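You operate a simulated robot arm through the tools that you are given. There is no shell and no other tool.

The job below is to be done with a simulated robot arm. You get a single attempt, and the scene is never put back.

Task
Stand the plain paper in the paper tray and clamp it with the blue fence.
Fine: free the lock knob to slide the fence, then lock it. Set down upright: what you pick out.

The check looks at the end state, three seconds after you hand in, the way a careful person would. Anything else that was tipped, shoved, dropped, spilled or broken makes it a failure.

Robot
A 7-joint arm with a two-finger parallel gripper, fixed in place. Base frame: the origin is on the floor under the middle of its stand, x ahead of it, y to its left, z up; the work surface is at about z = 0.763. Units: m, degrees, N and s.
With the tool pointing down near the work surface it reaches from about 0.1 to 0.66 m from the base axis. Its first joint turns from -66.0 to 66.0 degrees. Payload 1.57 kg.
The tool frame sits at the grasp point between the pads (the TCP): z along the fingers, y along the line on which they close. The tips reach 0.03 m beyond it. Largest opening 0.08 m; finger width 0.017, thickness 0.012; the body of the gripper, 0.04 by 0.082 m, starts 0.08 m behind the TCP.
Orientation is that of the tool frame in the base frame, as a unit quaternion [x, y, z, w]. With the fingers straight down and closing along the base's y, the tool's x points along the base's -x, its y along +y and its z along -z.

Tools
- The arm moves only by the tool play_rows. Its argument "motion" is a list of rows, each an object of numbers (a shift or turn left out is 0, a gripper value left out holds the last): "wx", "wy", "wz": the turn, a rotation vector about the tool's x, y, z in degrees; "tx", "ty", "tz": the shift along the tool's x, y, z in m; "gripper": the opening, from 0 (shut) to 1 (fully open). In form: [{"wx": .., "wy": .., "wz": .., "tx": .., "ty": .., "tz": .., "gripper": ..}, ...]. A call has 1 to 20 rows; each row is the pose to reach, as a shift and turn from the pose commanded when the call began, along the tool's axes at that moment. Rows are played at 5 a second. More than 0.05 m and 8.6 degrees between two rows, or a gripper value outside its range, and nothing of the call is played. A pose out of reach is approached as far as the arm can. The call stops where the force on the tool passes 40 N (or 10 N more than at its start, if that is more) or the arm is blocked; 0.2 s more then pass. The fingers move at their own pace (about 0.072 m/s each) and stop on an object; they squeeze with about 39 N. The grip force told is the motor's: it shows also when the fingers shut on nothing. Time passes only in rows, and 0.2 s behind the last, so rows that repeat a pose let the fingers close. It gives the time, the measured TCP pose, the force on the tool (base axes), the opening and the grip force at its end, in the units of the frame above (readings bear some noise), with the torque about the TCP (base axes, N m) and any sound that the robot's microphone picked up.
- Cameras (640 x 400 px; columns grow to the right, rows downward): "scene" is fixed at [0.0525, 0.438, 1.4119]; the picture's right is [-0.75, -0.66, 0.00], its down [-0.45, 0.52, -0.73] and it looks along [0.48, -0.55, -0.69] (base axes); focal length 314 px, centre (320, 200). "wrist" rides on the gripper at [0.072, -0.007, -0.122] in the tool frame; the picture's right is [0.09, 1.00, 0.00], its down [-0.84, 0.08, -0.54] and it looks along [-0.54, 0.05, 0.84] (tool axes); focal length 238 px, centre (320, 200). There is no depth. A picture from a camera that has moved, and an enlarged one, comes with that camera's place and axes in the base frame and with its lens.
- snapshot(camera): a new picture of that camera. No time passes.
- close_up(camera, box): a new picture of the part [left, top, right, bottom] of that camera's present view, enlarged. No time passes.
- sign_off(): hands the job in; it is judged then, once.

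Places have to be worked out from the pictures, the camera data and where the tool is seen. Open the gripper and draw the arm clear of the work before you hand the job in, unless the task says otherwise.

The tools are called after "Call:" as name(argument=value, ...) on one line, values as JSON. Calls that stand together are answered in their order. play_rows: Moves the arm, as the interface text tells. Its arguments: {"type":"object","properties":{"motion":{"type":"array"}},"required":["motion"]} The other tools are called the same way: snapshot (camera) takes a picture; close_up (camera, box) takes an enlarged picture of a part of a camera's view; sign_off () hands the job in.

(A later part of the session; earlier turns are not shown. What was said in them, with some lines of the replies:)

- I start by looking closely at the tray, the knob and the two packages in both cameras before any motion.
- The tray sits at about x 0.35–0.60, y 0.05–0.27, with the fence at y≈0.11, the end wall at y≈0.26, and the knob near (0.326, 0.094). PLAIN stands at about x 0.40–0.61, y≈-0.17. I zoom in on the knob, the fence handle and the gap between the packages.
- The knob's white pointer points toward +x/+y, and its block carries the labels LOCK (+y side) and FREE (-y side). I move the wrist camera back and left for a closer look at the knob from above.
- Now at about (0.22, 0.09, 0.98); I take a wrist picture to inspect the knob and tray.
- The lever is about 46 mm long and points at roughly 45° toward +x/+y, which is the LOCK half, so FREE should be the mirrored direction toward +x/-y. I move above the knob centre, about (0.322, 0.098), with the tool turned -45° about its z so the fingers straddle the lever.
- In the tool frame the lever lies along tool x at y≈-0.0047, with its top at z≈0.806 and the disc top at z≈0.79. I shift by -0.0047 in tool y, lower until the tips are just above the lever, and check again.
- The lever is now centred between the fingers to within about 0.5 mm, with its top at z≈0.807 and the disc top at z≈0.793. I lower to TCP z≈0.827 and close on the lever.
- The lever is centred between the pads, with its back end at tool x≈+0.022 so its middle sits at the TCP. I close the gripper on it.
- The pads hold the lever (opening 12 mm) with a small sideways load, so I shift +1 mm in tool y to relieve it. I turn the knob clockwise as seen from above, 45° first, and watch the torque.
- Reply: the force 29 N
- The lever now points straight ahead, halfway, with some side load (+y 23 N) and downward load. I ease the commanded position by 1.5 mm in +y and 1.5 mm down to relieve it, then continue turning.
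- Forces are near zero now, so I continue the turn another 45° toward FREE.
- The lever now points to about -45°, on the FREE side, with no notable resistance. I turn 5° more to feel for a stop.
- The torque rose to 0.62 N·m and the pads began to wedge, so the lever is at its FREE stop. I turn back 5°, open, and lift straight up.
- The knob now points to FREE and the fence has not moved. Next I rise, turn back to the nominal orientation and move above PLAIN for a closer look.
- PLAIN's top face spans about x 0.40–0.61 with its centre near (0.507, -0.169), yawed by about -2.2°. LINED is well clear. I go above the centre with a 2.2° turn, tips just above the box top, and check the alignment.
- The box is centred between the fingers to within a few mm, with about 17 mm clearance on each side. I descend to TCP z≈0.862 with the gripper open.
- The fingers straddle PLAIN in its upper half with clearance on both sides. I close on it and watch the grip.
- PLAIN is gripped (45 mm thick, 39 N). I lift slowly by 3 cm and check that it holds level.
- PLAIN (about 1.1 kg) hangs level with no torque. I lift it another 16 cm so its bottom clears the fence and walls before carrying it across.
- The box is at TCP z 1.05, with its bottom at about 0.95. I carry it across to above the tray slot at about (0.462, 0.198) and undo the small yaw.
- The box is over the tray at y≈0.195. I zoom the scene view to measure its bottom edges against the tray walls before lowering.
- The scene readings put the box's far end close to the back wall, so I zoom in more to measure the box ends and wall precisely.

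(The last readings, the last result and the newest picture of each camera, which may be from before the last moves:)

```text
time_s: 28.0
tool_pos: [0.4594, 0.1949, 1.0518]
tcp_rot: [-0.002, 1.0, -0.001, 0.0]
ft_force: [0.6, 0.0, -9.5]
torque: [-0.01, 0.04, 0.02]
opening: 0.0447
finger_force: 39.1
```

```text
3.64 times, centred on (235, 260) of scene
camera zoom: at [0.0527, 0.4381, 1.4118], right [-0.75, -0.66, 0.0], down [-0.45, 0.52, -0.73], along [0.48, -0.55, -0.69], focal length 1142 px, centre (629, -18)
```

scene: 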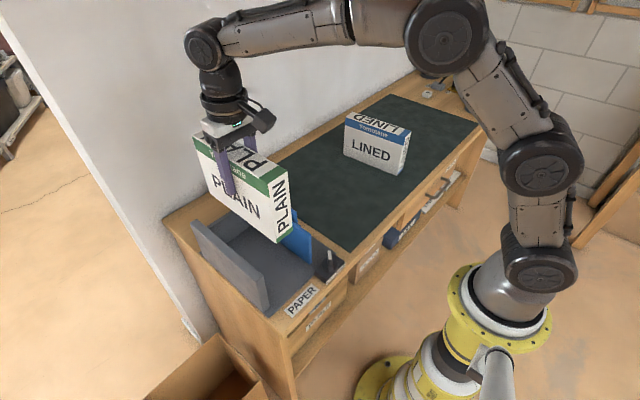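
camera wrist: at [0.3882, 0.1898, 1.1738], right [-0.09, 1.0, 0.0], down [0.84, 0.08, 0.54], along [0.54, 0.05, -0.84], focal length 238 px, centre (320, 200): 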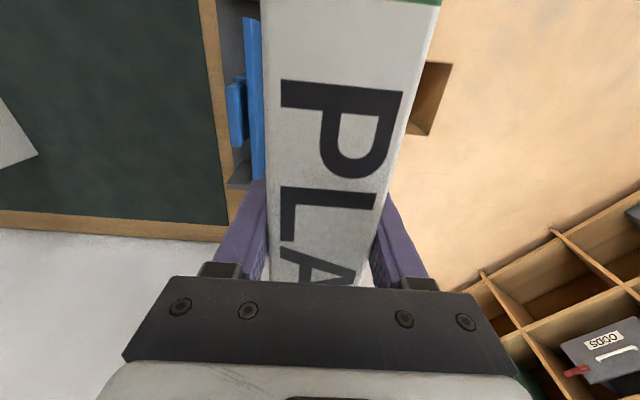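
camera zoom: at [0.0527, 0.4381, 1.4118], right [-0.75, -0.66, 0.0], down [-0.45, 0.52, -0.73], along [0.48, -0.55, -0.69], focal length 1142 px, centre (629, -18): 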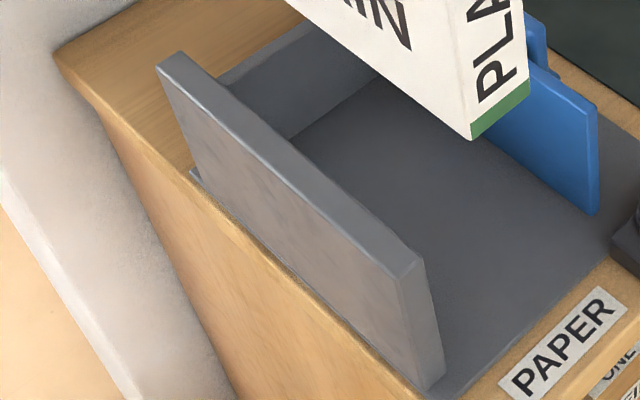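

The box spans x≈0.358–0.568 (back wall at 0.577), its +y face is at y≈0.217 and the end wall at ≈0.259, so it fits with margin. I lower it most of the way.

Call:
play_rows(motion=[{"ty": 0.001, "tz": 0.01}, {"ty": 0.002, "tz": 0.03}, {"ty": 0.003, "tz": 0.055}, {"ty": 0.003, "tz": 0.08}, {"ty": 0.003, "tz": 0.105}, {"ty": 0.003, "tz": 0.13}, {"ty": 0.003, "tz": 0.15}, {"ty": 0.003, "tz": 0.162}, {"ty": 0.003, "tz": 0.162}])

Call:
close_up(camera="scene", box=[180, 170, 360, 320])

Call:
snapshot(camera="wrist")

```text
time_s: 30.0
tool_pos: [0.4613, 0.1987, 0.8901]
tcp_rot: [-0.001, 1.0, 0.0, -0.001]
ft_force: [0.1, -0.1, -10.8]
torque: [-0.03, 0.02, -0.02]
opening: 0.0448
finger_force: 39.0
```

```text
2.67 times, centred on (270, 245) of scene
camera zoom: at [0.0527, 0.4381, 1.4118], right [-0.75, -0.66, 0.0], down [-0.45, 0.52, -0.73], along [0.48, -0.55, -0.69], focal length 838 px, centre (453, 80)
```

zoom: 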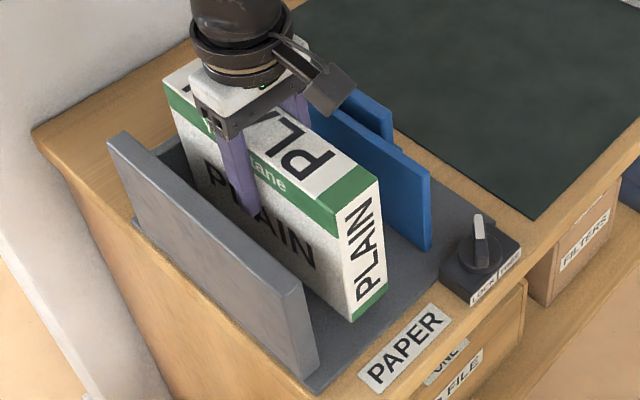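

```text
taken
camera wrist: at [0.3889, 0.1936, 1.012], right [-0.09, 1.0, 0.0], down [0.84, 0.08, 0.54], along [0.54, 0.05, -0.84], focal length 238 px, centre (320, 200)
```

wrist: 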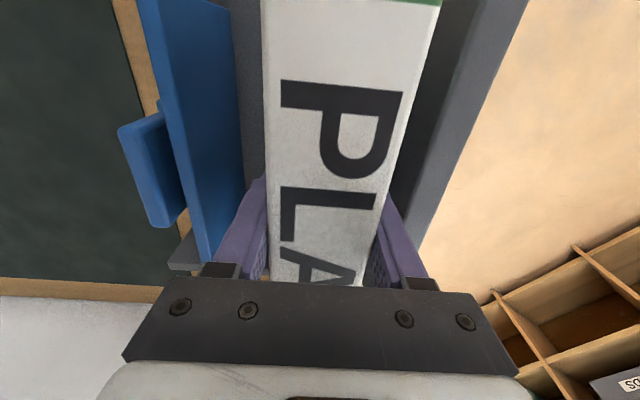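

The box is inside the tray between the fence and end wall with clearance all round. I lower gently toward the floor plate.

Call:
play_rows(motion=[{"tz": 0.005}, {"tz": 0.01}, {"tz": 0.014}, {"tz": 0.017}, {"tz": 0.017}])

```text
time_s: 31.2
tool_pos: [0.4603, 0.2003, 0.872]
tcp_rot: [-0.001, 1.0, 0.0, -0.001]
ft_force: [-0.6, -1.0, -10.3]
torque: [-0.02, 0.01, 0.0]
opening: 0.0449
finger_force: 39.2
```

Not yet touching (full weight still on the tool), so I go down in 1 mm steps.

Call:
play_rows(motion=[{"tz": 0.001}, {"tz": 0.002}, {"tz": 0.003}, {"tz": 0.003}])

```text
time_s: 32.2
tool_pos: [0.4598, 0.201, 0.8702]
tcp_rot: [-0.001, 1.0, -0.001, 0.0]
ft_force: [0.0, 0.2, -10.9]
torque: [0.01, 0.01, -0.01]
opening: 0.045
finger_force: 39.0
```

Call:
play_rows(motion=[{"tz": 0.001}, {"tz": 0.002}, {"tz": 0.003}, {"tz": 0.003}])

Call:
close_up(camera="scene", box=[250, 220, 310, 280])

```text
time_s: 33.2
tool_pos: [0.4612, 0.1991, 0.8676]
tcp_rot: [-0.001, 1.0, -0.001, 0.001]
ft_force: [0.0, -0.4, -11.1]
torque: [0.02, 0.01, 0.04]
opening: 0.045
finger_force: 39.2
```

```text
6.67 times, centred on (280, 250) of scene
camera zoom: at [0.0527, 0.4381, 1.4118], right [-0.75, -0.66, 0.0], down [-0.45, 0.52, -0.73], along [0.48, -0.55, -0.69], focal length 2094 px, centre (587, -133)
```

zoom: 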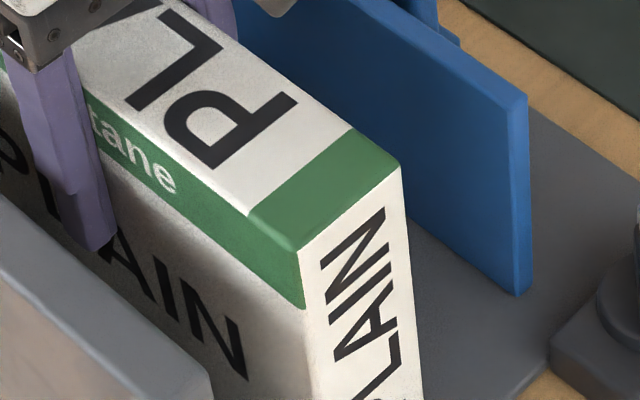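

Still carrying the full weight at TCP z 0.8676, so I continue down in 1 mm steps.

Call:
play_rows(motion=[{"tz": 0.001}, {"tz": 0.002}, {"tz": 0.002}])

Call:
close_up(camera="scene", box=[260, 240, 320, 300])

```text
time_s: 34.0
tool_pos: [0.4614, 0.2004, 0.865]
tcp_rot: [-0.001, 1.0, 0.0, -0.001]
ft_force: [-2.5, 0.6, -6.0]
torque: [0.1, 0.62, 0.05]
opening: 0.0447
finger_force: 39.0
```

```text
6.67 times, centred on (290, 270) of scene
camera zoom: at [0.0526, 0.438, 1.4119], right [-0.75, -0.66, 0.0], down [-0.45, 0.52, -0.73], along [0.48, -0.55, -0.69], focal length 2094 px, centre (520, -267)
```

zoom: 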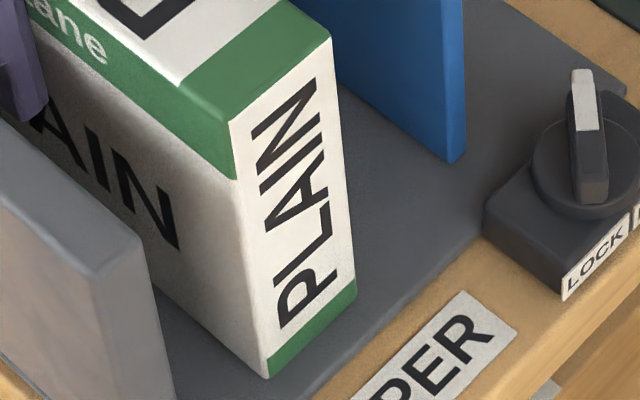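

The floor is starting to take the weight. I lower 1 mm more and then open to about 0.065 m.

Call:
play_rows(motion=[{"tz": 0.001}, {"tz": 0.001}])

```text
time_s: 34.6
tool_pos: [0.4625, 0.2012, 0.8666]
tcp_rot: [-0.001, 1.0, 0.0, 0.001]
ft_force: [-6.6, -3.0, 8.5]
torque: [0.03, 1.27, 0.09]
opening: 0.0446
finger_force: 39.4
```

The box is seated on the plate (upward force now). I open the gripper partially, so the outer finger stays clear of the end wall.

Call:
play_rows(motion=[{"gripper": 0.62}, {"gripper": 0.65}, {"gripper": 0.7}, {"gripper": 0.75}, {"gripper": 0.78}, {"gripper": 0.78}])

Call:
snapshot(camera="wrist")

Call:
close_up(camera="scene", box=[180, 170, 360, 320])

```text
time_s: 36.0
tool_pos: [0.4617, 0.2023, 0.8644]
tcp_rot: [0.0, 1.0, 0.0, -0.001]
ft_force: [-0.4, 0.0, -0.4]
torque: [0.01, 0.02, 0.0]
opening: 0.0624
finger_force: 0.2
```

```text
taken
camera wrist: at [0.3898, 0.1951, 0.9862], right [-0.09, 1.0, 0.0], down [0.84, 0.08, 0.54], along [0.54, 0.05, -0.84], focal length 238 px, centre (320, 200)
```

wrist: 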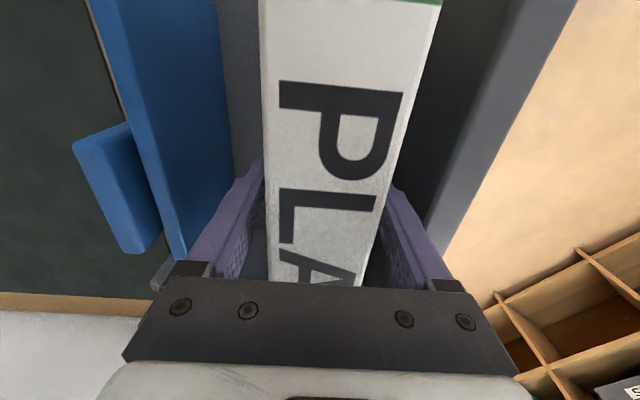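

```text
2.67 times, centred on (270, 245) of scene
camera zoom: at [0.0525, 0.438, 1.4119], right [-0.75, -0.66, 0.0], down [-0.45, 0.52, -0.73], along [0.48, -0.55, -0.69], focal length 838 px, centre (453, 80)
```

zoom: 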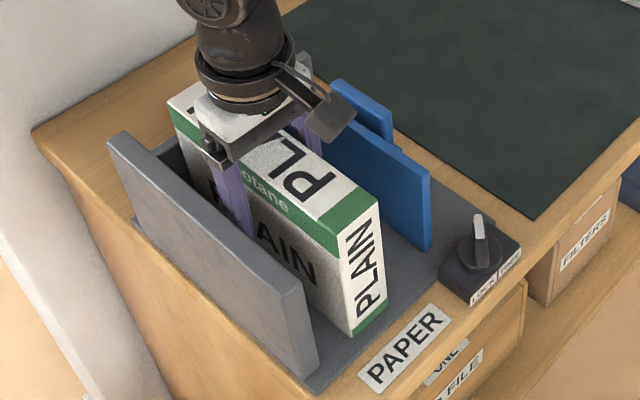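

The box stands on its own and both fingers are clear of it. I lift straight up.

Call:
play_rows(motion=[{"tz": -0.01}, {"tz": -0.03}, {"tz": -0.06}, {"tz": -0.09}, {"tz": -0.12}, {"tz": -0.15}, {"tz": -0.18}, {"tz": -0.2}, {"tz": -0.2}])

Call:
snapshot(camera="wrist")

Call:
close_up(camera="scene", box=[180, 170, 360, 320])

```text
time_s: 38.0
tool_pos: [0.4589, 0.2001, 1.0656]
tcp_rot: [-0.001, 1.0, -0.001, 0.0]
ft_force: [0.2, 0.1, 0.0]
torque: [0.03, -0.01, 0.0]
opening: 0.0625
finger_force: 0.1
```

```text
taken
camera wrist: at [0.3876, 0.1942, 1.187], right [-0.09, 1.0, 0.0], down [0.84, 0.08, 0.54], along [0.54, 0.05, -0.84], focal length 238 px, centre (320, 200)
```

wrist: 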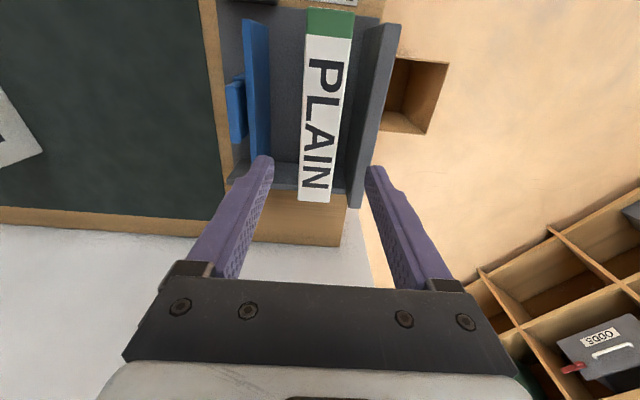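

```text
2.67 times, centred on (270, 245) of scene
camera zoom: at [0.0525, 0.438, 1.4119], right [-0.75, -0.66, 0.0], down [-0.45, 0.52, -0.73], along [0.48, -0.55, -0.69], focal length 838 px, centre (453, 80)
```

zoom: 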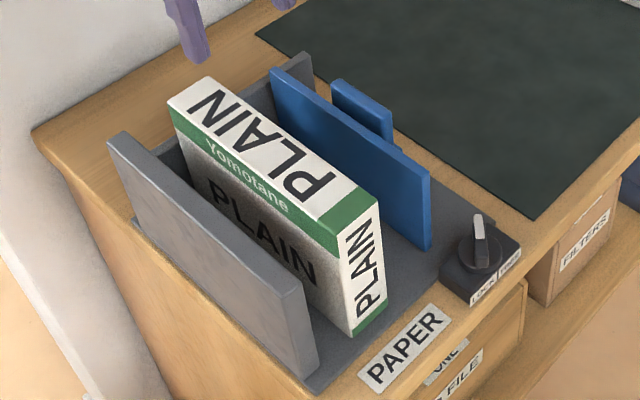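

PLAIN stands upright in the tray. Now I zoom in on the fence and its handle to plan the push.

Call:
close_up(camera="wrist", box=[200, 0, 420, 220])

Call:
close_up(camera="scene", box=[240, 180, 330, 250])

```text
1.82 times, centred on (310, 110) of wrist
camera zoom: at [0.3876, 0.1942, 1.187], right [-0.09, 1.0, 0.0], down [0.84, 0.08, 0.54], along [0.54, 0.05, -0.84], focal length 433 px, centre (338, 364)
```

zoom: 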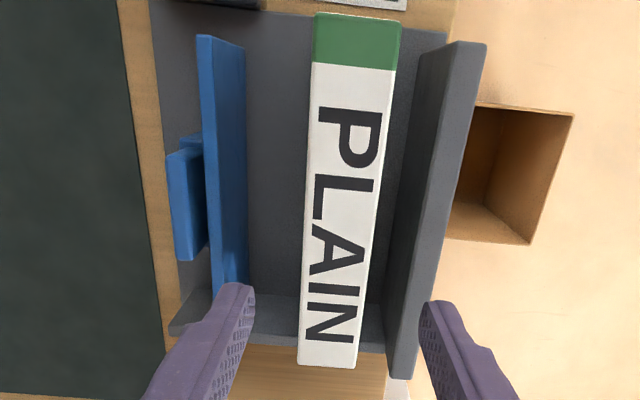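

```text
5.71 times, centred on (285, 215) of scene
camera zoom: at [0.0525, 0.438, 1.4119], right [-0.75, -0.66, 0.0], down [-0.45, 0.52, -0.73], along [0.48, -0.55, -0.69], focal length 1795 px, centre (520, 114)
```

zoom: 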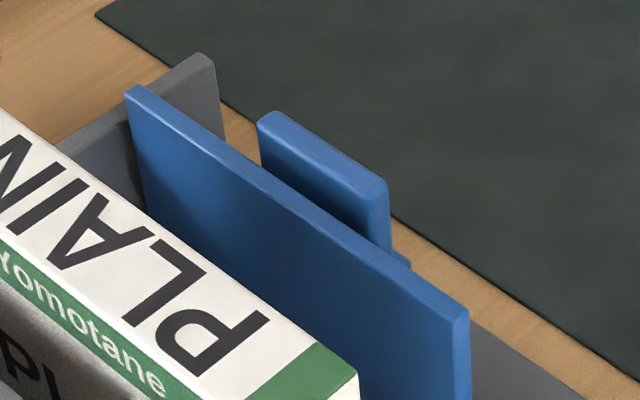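

The fence top is at z≈0.876 and its handle tab (top at about 0.884, x≈0.436–0.512) is on the -y side. I close the gripper and move to the -y side for a better view of the handle before pushing.

Call:
play_rows(motion=[{"tx": 0.005, "ty": -0.03, "gripper": 0.5}, {"tx": 0.01, "ty": -0.065, "gripper": 0.2}, {"tx": 0.015, "ty": -0.1, "gripper": 0.0}, {"tx": 0.02, "ty": -0.135, "gripper": 0.0}, {"tx": 0.025, "ty": -0.17, "tz": 0.01}, {"tx": 0.03, "ty": -0.205, "tz": 0.03}, {"tx": 0.039, "ty": -0.24, "tz": 0.06}, {"tx": 0.039, "ty": -0.24, "tz": 0.06}])

Call:
snapshot(camera="wrist")

```text
time_s: 39.8
tool_pos: [0.4211, -0.038, 1.0062]
tcp_rot: [-0.001, 1.0, 0.0, 0.0]
ft_force: [0.0, 0.4, -1.1]
torque: [0.01, 0.0, 0.01]
opening: 0.0
finger_force: 21.6
```

```text
taken
camera wrist: at [0.3502, -0.0449, 1.1282], right [-0.09, 1.0, 0.0], down [0.84, 0.08, 0.54], along [0.54, 0.05, -0.84], focal length 238 px, centre (320, 200)
```

wrist: 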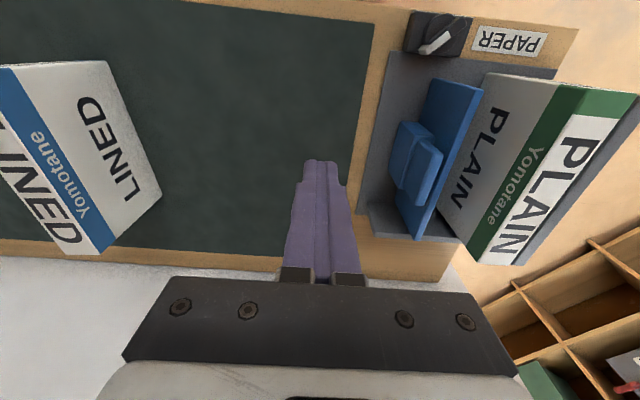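

Call:
close_up(camera="wrist", box=[350, 60, 500, 260])

Call:
close_up(camera="wrist", box=[375, 100, 475, 220])

```text
2.00 times, centred on (425, 160) of wrist
camera zoom: at [0.3502, -0.0449, 1.1282], right [-0.09, 1.0, 0.0], down [0.84, 0.08, 0.54], along [0.54, 0.05, -0.84], focal length 477 px, centre (110, 280)
```

zoom: 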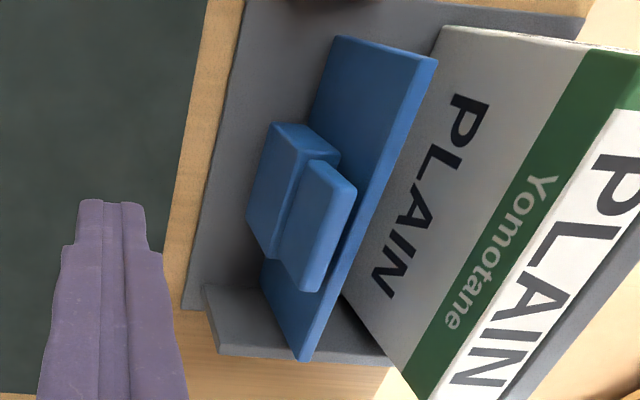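

```text
3.33 times, centred on (425, 160) of wrist
camera zoom: at [0.3502, -0.0449, 1.1282], right [-0.09, 1.0, 0.0], down [0.84, 0.08, 0.54], along [0.54, 0.05, -0.84], focal length 794 px, centre (-30, 333)
```

zoom: 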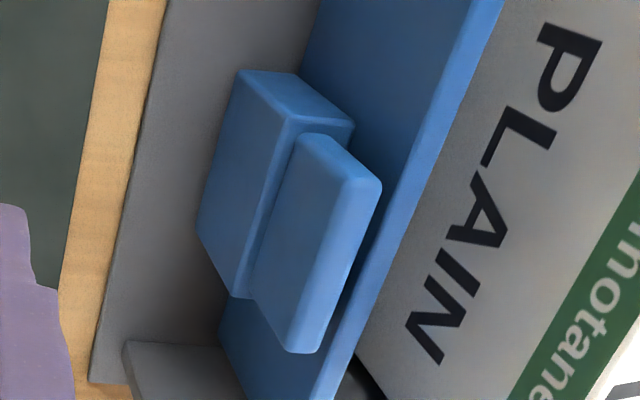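

The handle is a block (top z≈0.837) with a tab on it (y≈0.087, x 0.437–0.512, z up to 0.883). I will push the tab's -y face with the closed fingers, starting at (0.472, 0.04, 0.875).

Call:
play_rows(motion=[{"tx": -0.015, "ty": 0.025, "tz": 0.02}, {"tx": -0.035, "ty": 0.05, "tz": 0.04}, {"tx": -0.051, "ty": 0.078, "tz": 0.06}, {"tx": -0.051, "ty": 0.078, "tz": 0.09}, {"tx": -0.051, "ty": 0.078, "tz": 0.115}, {"tx": -0.051, "ty": 0.078, "tz": 0.131}, {"tx": -0.051, "ty": 0.078, "tz": 0.131}])

Call:
snapshot(camera="wrist")

Call:
close_up(camera="scene", box=[180, 150, 360, 300])

```text
time_s: 41.4
tool_pos: [0.4728, 0.0405, 0.8752]
tcp_rot: [-0.001, 1.0, 0.0, 0.0]
ft_force: [0.0, 0.8, -0.8]
torque: [-0.02, -0.02, -0.02]
opening: 0.0
finger_force: 20.9
```

```text
taken
camera wrist: at [0.4022, 0.0342, 0.9966], right [-0.09, 1.0, 0.0], down [0.84, 0.08, 0.54], along [0.54, 0.05, -0.84], focal length 238 px, centre (320, 200)
```

wrist: 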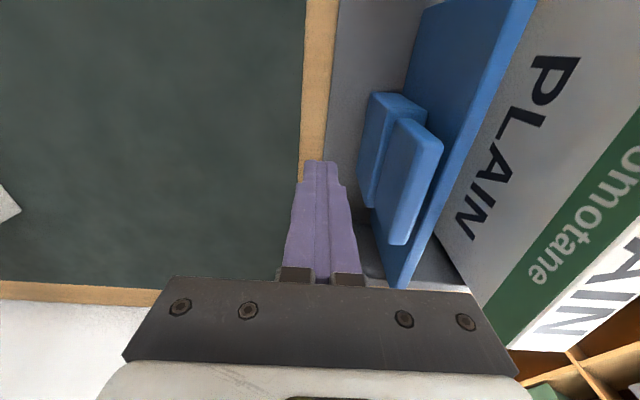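

```text
2.67 times, centred on (270, 225) of scene
camera zoom: at [0.0525, 0.438, 1.4119], right [-0.75, -0.66, 0.0], down [-0.45, 0.52, -0.73], along [0.48, -0.55, -0.69], focal length 838 px, centre (453, 133)
```

zoom: 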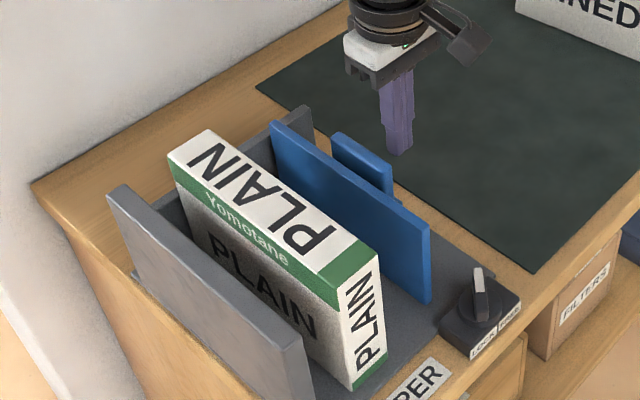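

The closed fingers are beside the tab. I push +y in small steps, going 5 cm first and watching the force.

Call:
play_rows(motion=[{"ty": 0.01}, {"ty": 0.02}, {"ty": 0.026}, {"ty": 0.032}, {"ty": 0.038}, {"ty": 0.044}, {"ty": 0.05}, {"ty": 0.05}])

Call:
close_up(camera="scene", box=[180, 150, 360, 300])

```text
time_s: 43.2
tool_pos: [0.474, 0.0891, 0.8733]
tcp_rot: [0.0, 1.0, 0.001, 0.0]
ft_force: [-0.4, -2.2, 1.4]
torque: [0.02, -0.02, -0.01]
opening: 0.0001
finger_force: 21.3
```

```text
2.67 times, centred on (270, 225) of scene
camera zoom: at [0.0525, 0.438, 1.4119], right [-0.75, -0.66, 0.0], down [-0.45, 0.52, -0.73], along [0.48, -0.55, -0.69], focal length 838 px, centre (453, 133)
```

zoom: 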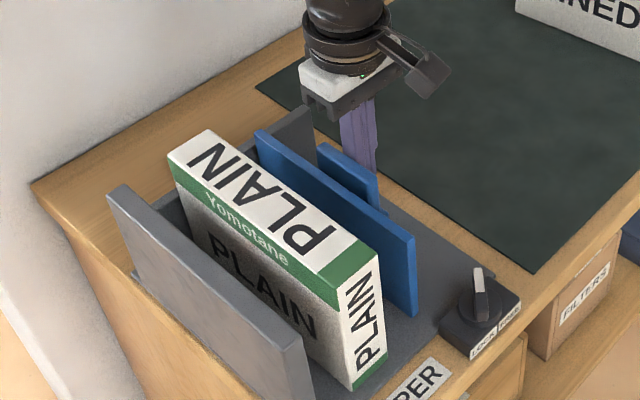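

The fence slides freely (about 2 N). I keep pushing, more slowly as it nears the box.

Call:
play_rows(motion=[{"ty": 0.007}, {"ty": 0.014}, {"ty": 0.021}, {"ty": 0.028}, {"ty": 0.033}, {"ty": 0.038}, {"ty": 0.042}, {"ty": 0.046}, {"ty": 0.05}, {"ty": 0.05}])

Call:
close_up(camera="scene", box=[180, 150, 360, 300])

Call:
snapshot(camera="wrist")

```text
time_s: 45.4
tool_pos: [0.4723, 0.1389, 0.8742]
tcp_rot: [0.0, 1.0, 0.0, 0.001]
ft_force: [3.1, -5.9, 0.2]
torque: [0.08, 0.0, -0.08]
opening: 0.0
finger_force: 20.9
```

```text
2.67 times, centred on (270, 225) of scene
camera zoom: at [0.0526, 0.4379, 1.4119], right [-0.75, -0.66, 0.0], down [-0.45, 0.52, -0.73], along [0.48, -0.55, -0.69], focal length 838 px, centre (453, 133)
```

zoom: 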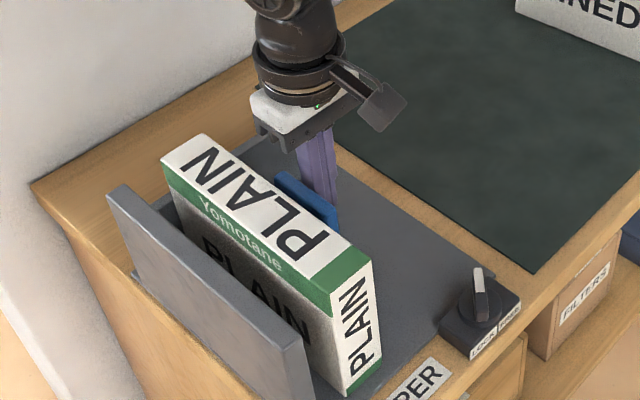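

```text
taken
camera wrist: at [0.4017, 0.1323, 0.9954], right [-0.09, 1.0, 0.0], down [0.84, 0.08, 0.54], along [0.54, 0.05, -0.84], focal length 238 px, centre (320, 200)
```

wrist: 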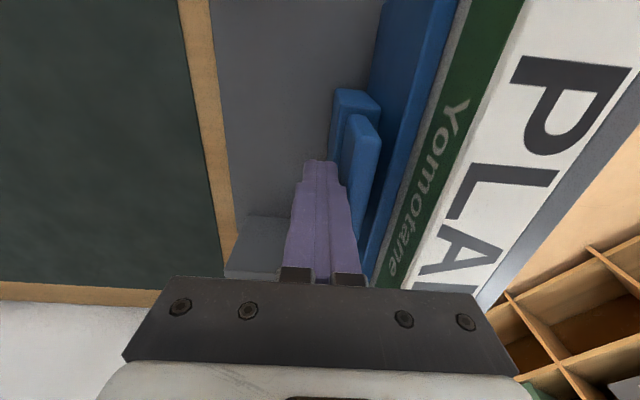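

The fence has met the box and is sliding it toward the end wall (about 6 N). I continue slowly.

Call:
play_rows(motion=[{"ty": 0.003}, {"ty": 0.006}, {"ty": 0.009}, {"ty": 0.012}, {"ty": 0.015}, {"ty": 0.018}, {"ty": 0.021}, {"ty": 0.024}, {"ty": 0.024}])

Call:
close_up(camera="scene", box=[180, 150, 360, 300])

```text
time_s: 47.4
tool_pos: [0.472, 0.1626, 0.8735]
tcp_rot: [-0.001, 1.0, 0.0, 0.0]
ft_force: [-2.9, -4.7, -1.1]
torque: [0.0, -0.03, 0.0]
opening: 0.0
finger_force: 21.5
```

```text
2.67 times, centred on (270, 225) of scene
camera zoom: at [0.0525, 0.4379, 1.4119], right [-0.75, -0.66, 0.0], down [-0.45, 0.52, -0.73], along [0.48, -0.55, -0.69], focal length 838 px, centre (453, 133)
```

zoom: 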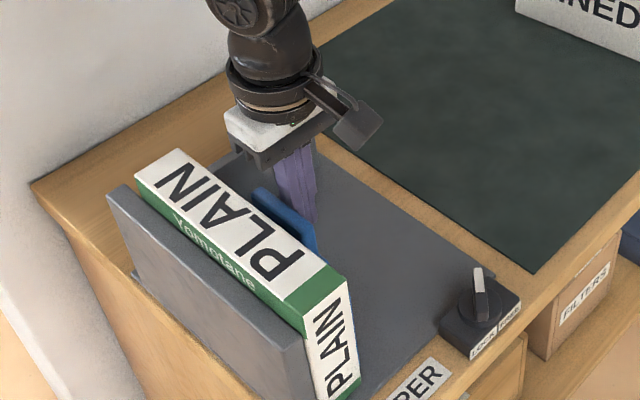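

The box is nearly at the end wall. I continue in about 1 mm steps until the force rises.

Call:
play_rows(motion=[{"ty": 0.0015}, {"ty": 0.003}, {"ty": 0.0045}, {"ty": 0.006}, {"ty": 0.006}])

```text
time_s: 48.6
tool_pos: [0.4724, 0.1636, 0.8732]
tcp_rot: [0.001, 1.0, -0.003, -0.001]
ft_force: [-4.4, -38.8, 0.6]
torque: [0.32, -0.02, 0.01]
opening: 0.0001
finger_force: 21.5
```

The force jumped to 39 N with the fence no longer moving, so the box is pressed between fence and end wall. I check the view, then back off gently.

Call:
close_up(camera="scene", box=[180, 170, 320, 310])

Call:
play_rows(motion=[{"ty": -0.002}, {"ty": -0.004}, {"ty": -0.006}, {"ty": -0.01}, {"ty": -0.02}, {"ty": -0.03}, {"ty": -0.045}, {"ty": -0.06}, {"ty": -0.06}])

Call:
snapshot(camera="wrist")

Call:
close_up(camera="scene", box=[180, 170, 320, 310])

```text
2.86 times, centred on (250, 240) of scene
camera zoom: at [0.0524, 0.4371, 1.4122], right [-0.75, -0.66, 0.0], down [-0.45, 0.52, -0.73], along [0.48, -0.54, -0.69], focal length 898 px, centre (520, 86)
```

zoom: 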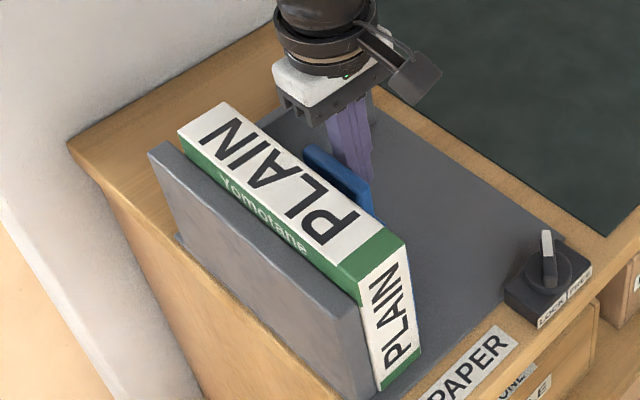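

```text
time_s: 50.6
tool_pos: [0.4726, 0.1074, 0.8743]
tcp_rot: [0.0, 1.0, 0.0, 0.001]
ft_force: [-0.2, -0.2, -1.1]
torque: [-0.04, 0.04, -0.02]
opening: 0.0003
finger_force: 21.4
```

```text
taken
camera wrist: at [0.4027, 0.1025, 0.9959], right [-0.09, 1.0, 0.0], down [0.84, 0.08, 0.54], along [0.54, 0.05, -0.84], focal length 238 px, centre (320, 200)
```

wrist: 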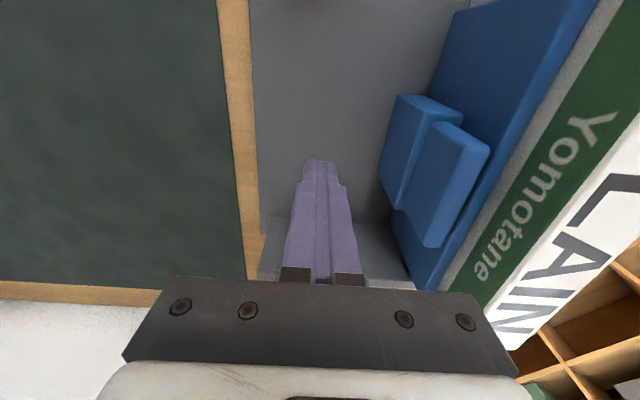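

```text
2.86 times, centred on (250, 240) of scene
camera zoom: at [0.0525, 0.438, 1.4119], right [-0.75, -0.66, 0.0], down [-0.45, 0.52, -0.73], along [0.48, -0.55, -0.69], focal length 898 px, centre (520, 86)
```

zoom: 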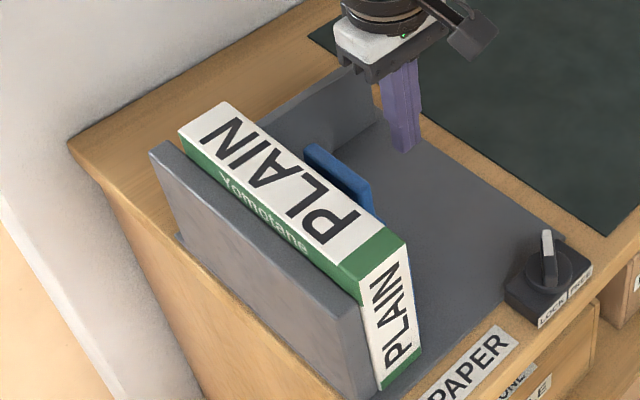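

The box and fence stay in place after backing off. Now I rise, turn the tool +45° and go above the knob at (0.324, 0.0955) with the fingers opened to 0.04 m.

Call:
play_rows(motion=[{"tz": -0.03}, {"tz": -0.06}, {"tx": 0.02, "ty": -0.002, "tz": -0.085, "wz": 6, "gripper": 0.5}, {"tx": 0.045, "ty": -0.004, "tz": -0.0917, "wz": 13}, {"tx": 0.07, "ty": -0.006, "tz": -0.0917, "wz": 20}, {"tx": 0.095, "ty": -0.008, "tz": -0.0917, "wz": 27}, {"tx": 0.12, "ty": -0.01, "tz": -0.0917, "wz": 34}, {"tx": 0.14, "ty": -0.011, "tz": -0.0917, "wz": 40}, {"tx": 0.1486, "ty": -0.0119, "tz": -0.0917, "wz": 45}, {"tx": 0.1486, "ty": -0.0119, "tz": -0.0917, "wz": 45}])

Call:
snapshot(camera="wrist")

Call:
close_up(camera="scene", box=[180, 170, 360, 320])

```text
time_s: 52.8
tool_pos: [0.3242, 0.0945, 0.9642]
tcp_rot: [0.382, 0.924, 0.0, 0.0]
ft_force: [-0.3, 0.9, 0.4]
torque: [0.0, 0.0, -0.02]
opening: 0.0402
finger_force: 0.0
```

```text
taken
camera wrist: at [0.2688, 0.1429, 1.0866], right [0.64, 0.77, 0.0], down [0.65, -0.54, 0.54], along [0.42, -0.35, -0.84], focal length 238 px, centre (320, 200)
```

wrist: 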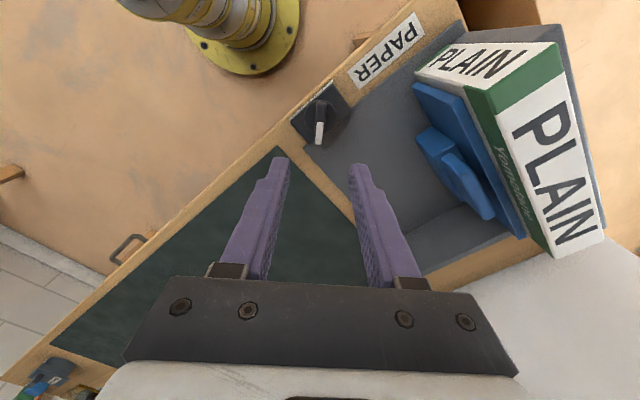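

```text
2.67 times, centred on (270, 245) of scene
camera zoom: at [0.0525, 0.438, 1.4119], right [-0.75, -0.66, 0.0], down [-0.45, 0.52, -0.73], along [0.48, -0.55, -0.69], focal length 838 px, centre (453, 80)
```

zoom: 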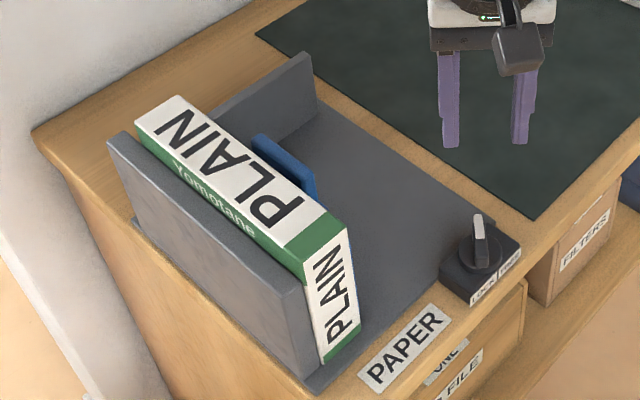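

I zoom to check the fence-to-box contact and the lever alignment from this view.

Call:
close_up(camera="wrist", box=[390, 20, 620, 270])

Call:
close_up(camera="wrist", box=[270, 70, 400, 190])

```text
1.60 times, centred on (505, 145) of wrist
camera zoom: at [0.2688, 0.1429, 1.0866], right [0.64, 0.77, 0.0], down [0.65, -0.54, 0.54], along [0.42, -0.35, -0.84], focal length 381 px, centre (24, 288)
```

zoom: 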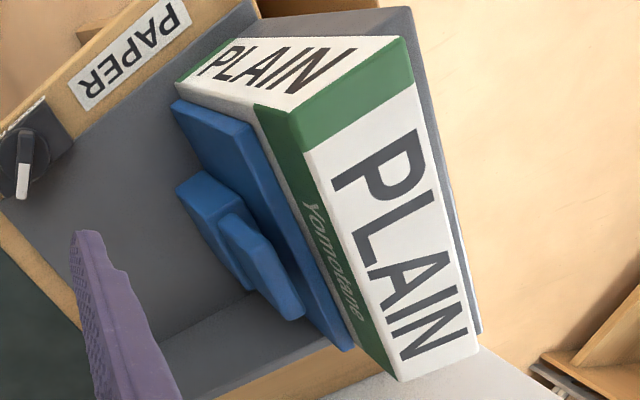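

```text
3.33 times, centred on (335, 130) of wrist
camera zoom: at [0.2688, 0.1429, 1.0866], right [0.64, 0.77, 0.0], down [0.65, -0.54, 0.54], along [0.42, -0.35, -0.84], focal length 794 px, centre (270, 433)
```

zoom: 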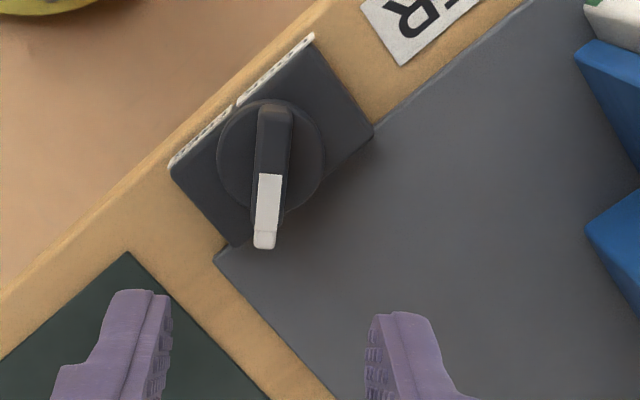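

The lever is centred under the tool (offset below 1 mm) and the fence is flush against the box. I descend and close on the lever.

Call:
play_rows(motion=[{"tz": 0.03}, {"tz": 0.06}, {"tz": 0.09}, {"tz": 0.115}, {"tz": 0.13}, {"tz": 0.139}, {"tz": 0.139}])

Call:
close_up(camera="wrist", box=[240, 60, 420, 200])

```text
time_s: 54.4
tool_pos: [0.3248, 0.0959, 0.8248]
tcp_rot: [0.383, 0.924, 0.0, 0.001]
ft_force: [0.6, 0.0, 0.7]
torque: [0.0, -0.02, -0.01]
opening: 0.0401
finger_force: 0.1
```

```text
2.86 times, centred on (330, 130) of wrist
camera zoom: at [0.2699, 0.1431, 0.9464], right [0.64, 0.77, 0.0], down [0.65, -0.54, 0.54], along [0.42, -0.35, -0.84], focal length 681 px, centre (291, 400)
```

zoom: 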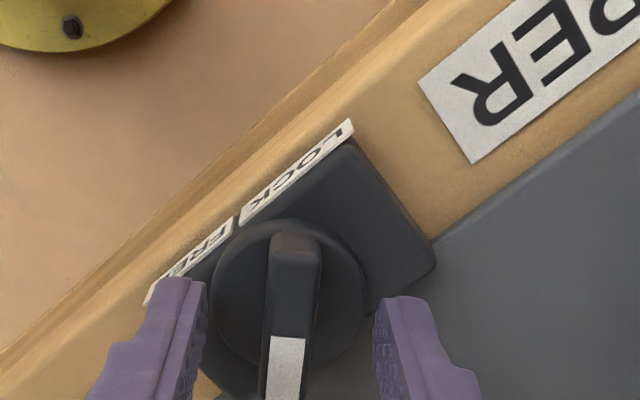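

The fingers straddle the lever, so I close on it.

Call:
play_rows(motion=[{"gripper": 0.3}, {"gripper": 0.15}, {"gripper": 0.0}, {"gripper": 0.0}, {"gripper": 0.0}])

```text
time_s: 55.6
tool_pos: [0.3248, 0.0958, 0.8261]
tcp_rot: [0.382, 0.924, -0.001, 0.001]
ft_force: [-2.5, -2.4, 0.9]
torque: [0.06, 0.14, 0.02]
opening: 0.012
finger_force: 29.3
```

A clean grip with almost no side load. I turn the lever 90° counter-clockwise, back to LOCK.

Call:
play_rows(motion=[{"wz": -6}, {"wz": -12}, {"wz": -18}, {"wz": -24}, {"wz": -30}, {"wz": -36}, {"wz": -42}, {"wz": -48}, {"wz": -54}, {"wz": -60}, {"wz": -66}, {"wz": -72}, {"wz": -78}, {"wz": -84}, {"wz": -90}, {"wz": -90}])

Call:
close_up(camera="scene", box=[290, 220, 360, 280])

Call:
close_up(camera="wrist", box=[240, 60, 420, 200])

```text
time_s: 59.0
tool_pos: [0.326, 0.0958, 0.8276]
tcp_rot: [-0.384, 0.923, -0.001, 0.002]
ft_force: [2.9, -29.7, 5.5]
torque: [-0.94, 0.18, -0.18]
opening: 0.012
finger_force: 29.2
```

```text
6.67 times, centred on (325, 250) of scene
camera zoom: at [0.0525, 0.4373, 1.4121], right [-0.75, -0.66, 0.0], down [-0.45, 0.52, -0.73], along [0.48, -0.54, -0.69], focal length 2094 px, centre (287, -133)
```

zoom: 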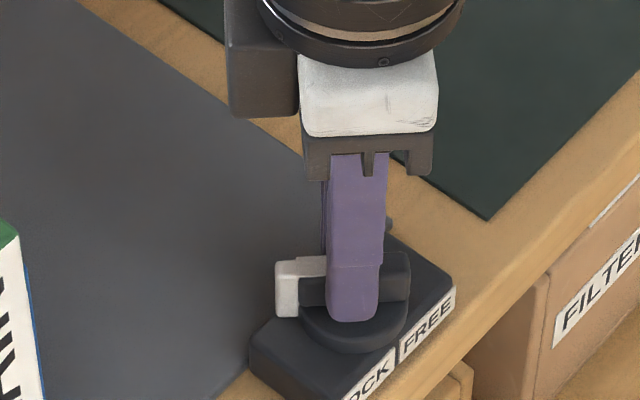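

```text
2.86 times, centred on (330, 130) of wrist
camera zoom: at [0.2803, 0.0414, 0.9484], right [-0.77, 0.64, 0.0], down [0.53, 0.65, 0.54], along [0.35, 0.42, -0.84], focal length 681 px, centre (291, 400)
```

zoom: 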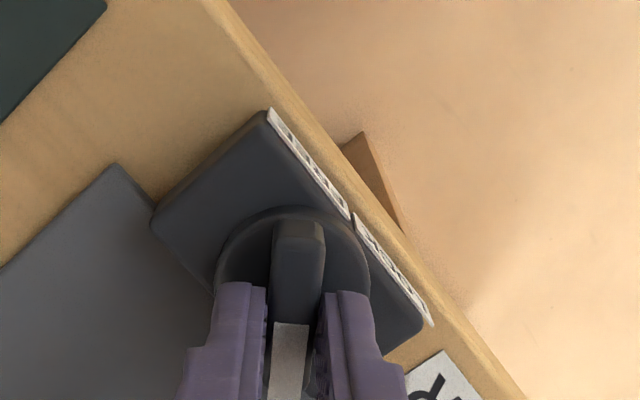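

The lever is back at the LOCK position, with some side load. I relieve that by about 1.5 mm and nudge 4° further to confirm it sits on its stop.

Call:
play_rows(motion=[{"tx": 0.001, "ty": -0.001}, {"tx": 0.001, "ty": -0.001, "wz": -2}, {"tx": 0.001, "ty": -0.001, "wz": -4}, {"tx": 0.001, "ty": -0.001, "wz": -4}])

```text
time_s: 60.0
tool_pos: [0.3261, 0.0968, 0.8277]
tcp_rot: [-0.415, 0.91, 0.0, 0.003]
ft_force: [-2.2, 17.8, 9.3]
torque: [0.66, 0.08, -0.59]
opening: 0.0129
finger_force: 29.9
```

The torque rose to 0.59 N·m at the stop, so the knob is fully at LOCK. I ease back 3°, open, and lift clear.

Call:
play_rows(motion=[{"wz": 3}, {"wz": 3, "gripper": 0.4}, {"wz": 3, "gripper": 0.5}, {"wz": 3, "gripper": 0.5}, {"wz": 3, "tz": -0.02}, {"wz": 3, "tz": -0.06}, {"wz": 3, "tz": -0.1}, {"wz": 3, "tz": -0.14}, {"wz": 3, "tz": -0.17}, {"wz": 3, "tz": -0.17}])

Call:
close_up(camera="scene", box=[180, 170, 360, 320])

Call:
close_up(camera="wrist", box=[240, 60, 420, 200])

```text
time_s: 62.2
tool_pos: [0.327, 0.0939, 0.998]
tcp_rot: [-0.392, 0.92, -0.001, 0.0]
ft_force: [-0.3, 0.9, 0.3]
torque: [0.0, 0.01, 0.04]
opening: 0.04
finger_force: 0.0
```

```text
2.67 times, centred on (270, 245) of scene
camera zoom: at [0.0525, 0.438, 1.4119], right [-0.75, -0.66, 0.0], down [-0.45, 0.52, -0.73], along [0.48, -0.55, -0.69], focal length 838 px, centre (453, 80)
```

zoom: 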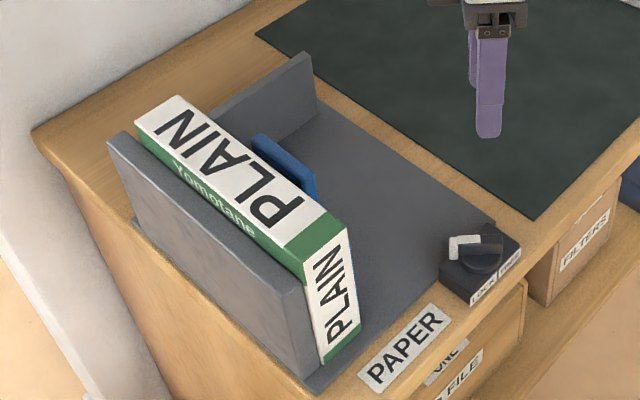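

```text
2.86 times, centred on (330, 130) of wrist
camera zoom: at [0.2823, 0.0388, 1.1195], right [-0.78, 0.62, 0.0], down [0.52, 0.66, 0.54], along [0.34, 0.42, -0.84], focal length 681 px, centre (291, 400)
```

zoom: 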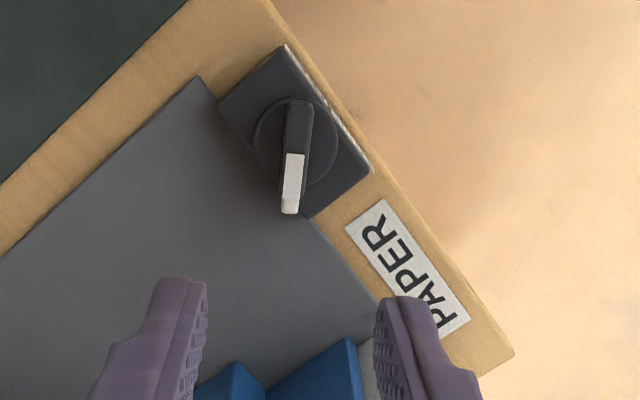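

The knob is back at LOCK as at the start, and the box is clamped between fence and end wall. I draw the arm clear, up and to the right with the gripper open, and take final pictures.

Call:
play_rows(motion=[{"tx": 0.0, "ty": 0.0, "tz": -0.04, "wz": 5}, {"tx": 0.015, "ty": -0.02, "tz": -0.07, "wz": 11, "gripper": 1.0}, {"tx": 0.03, "ty": -0.04, "tz": -0.09, "wz": 18}, {"tx": 0.045, "ty": -0.06, "tz": -0.09, "wz": 25}, {"tx": 0.06, "ty": -0.08, "tz": -0.09, "wz": 32}, {"tx": 0.075, "ty": -0.1, "tz": -0.09, "wz": 39}, {"tx": 0.0879, "ty": -0.1164, "tz": -0.09, "wz": 46}, {"tx": 0.0879, "ty": -0.1164, "tz": -0.09, "wz": 46}])

Call:
snapshot(camera="scene")

Call:
snapshot(camera="wrist")

Call:
close_up(camera="wrist", box=[380, 0, 640, 260])

```text
time_s: 64.0
tool_pos: [0.3481, -0.0502, 1.0886]
tcp_rot: [0.0, 1.0, 0.0, 0.0]
ft_force: [0.4, -0.4, -0.6]
torque: [-0.01, 0.0, 0.0]
opening: 0.0798
finger_force: 0.0
```

```text
taken
```

scene: 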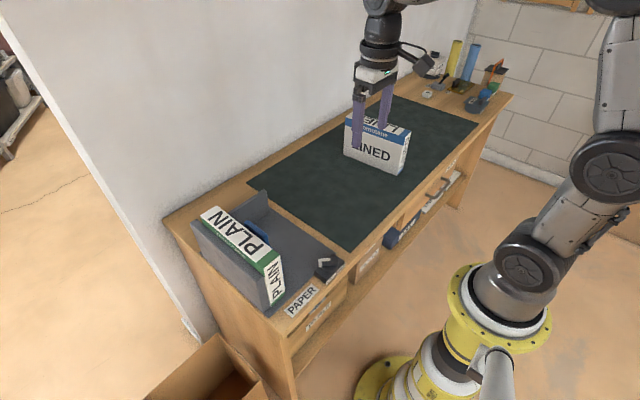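

```text
taken
camera wrist: at [0.277, -0.0552, 1.2107], right [-0.09, 1.0, 0.0], down [0.84, 0.08, 0.54], along [0.54, 0.05, -0.84], focal length 238 px, centre (320, 200)
```

wrist: 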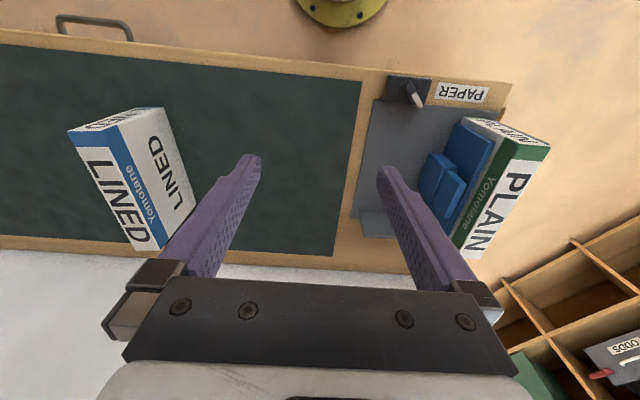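

```text
1.54 times, centred on (510, 130) of wrist
camera zoom: at [0.277, -0.0552, 1.2107], right [-0.09, 1.0, 0.0], down [0.84, 0.08, 0.54], along [0.54, 0.05, -0.84], focal length 367 px, centre (28, 308)
```

zoom: 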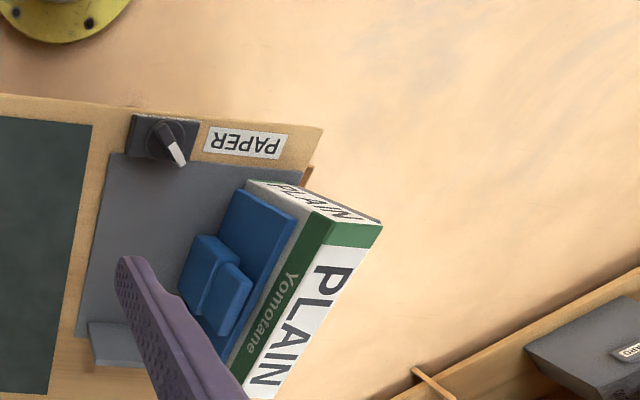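

Everything looks right: PLAIN is upright, the fence is against it, the knob is at LOCK and LINED is untouched. I make one last check from above the fence/box seam for any gap.

Call:
play_rows(motion=[{"tx": 0.002, "ty": 0.03}, {"tx": 0.004, "ty": 0.07}, {"tx": 0.006, "ty": 0.11}, {"tx": 0.008, "ty": 0.15}, {"tx": 0.01, "ty": 0.19}, {"tx": 0.012, "ty": 0.23}, {"tx": 0.014, "ty": 0.26}, {"tx": 0.014, "ty": 0.26}])

Call:
snapshot(camera="wrist")

Call:
close_up(camera="wrist", box=[240, 70, 400, 230])

```text
time_s: 65.8
tool_pos: [0.3335, 0.2107, 1.0854]
tcp_rot: [-0.001, 1.0, -0.001, 0.0]
ft_force: [-0.1, 0.2, 0.6]
torque: [0.01, -0.02, 0.0]
opening: 0.08
finger_force: 0.1
```

```text
taken
camera wrist: at [0.2613, 0.2058, 1.2067], right [-0.09, 1.0, 0.0], down [0.84, 0.08, 0.54], along [0.54, 0.05, -0.84], focal length 238 px, centre (320, 200)
```

wrist: 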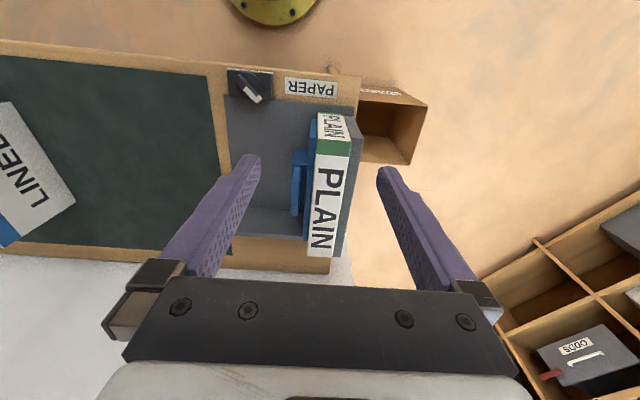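

```text
2.50 times, centred on (320, 150) of wrist
camera zoom: at [0.2613, 0.2058, 1.2067], right [-0.09, 1.0, 0.0], down [0.84, 0.08, 0.54], along [0.54, 0.05, -0.84], focal length 596 px, centre (320, 325)
```

zoom: 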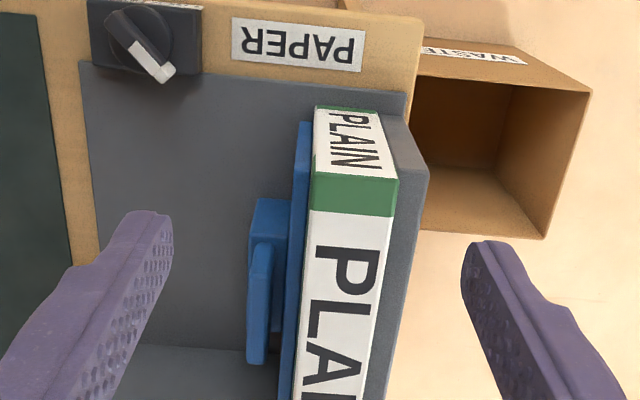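

There is no gap: fence, box and end wall are flush. I move the arm back off the tray before handing in.

Call:
play_rows(motion=[{"ty": -0.03}, {"ty": -0.07}, {"ty": -0.11}, {"ty": -0.15}, {"ty": -0.19}, {"ty": -0.23}, {"ty": -0.25}, {"ty": -0.25}])

Call:
snapshot(camera="scene")

```text
time_s: 67.6
tool_pos: [0.3341, -0.038, 1.0886]
tcp_rot: [-0.001, 1.0, 0.001, 0.0]
ft_force: [-0.1, 0.0, 0.6]
torque: [-0.01, -0.01, -0.01]
opening: 0.0803
finger_force: 0.1
```

```text
taken
```

scene: 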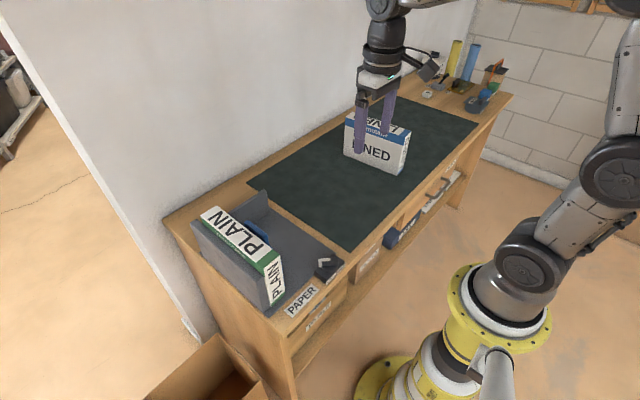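

PLAIN stands upright in the tray, clamped by the fence with the knob at LOCK. LINED and everything else are untouched, and the open gripper is clear of the work, so I hand in.

Call:
sign_off()

```text
The job is handed in.
```

The plain paper is standing upright in the paper tray, clamped by the blue fence, and the lock knob is back at LOCK. I've handed the job in; no verdict has come back.

- **Paper:** I lifted the PLAIN box straight up, set it down in the tray and let the fence slide it against the end wall. It kept its upright orientation throughout.
- **Fence:** After I turned the knob to FREE, the fence slid easily. I pushed until the force rose to about 39 N. A final look from above showed no gap between the fence, box and end wall.
- **Knob:** I turned it back until it met its stop, in the same position it had at the start.
- **Surroundings:** The LINED box and the other items on the desk look untouched in the last picture. The gripper is open and the arm is clear of the tray.
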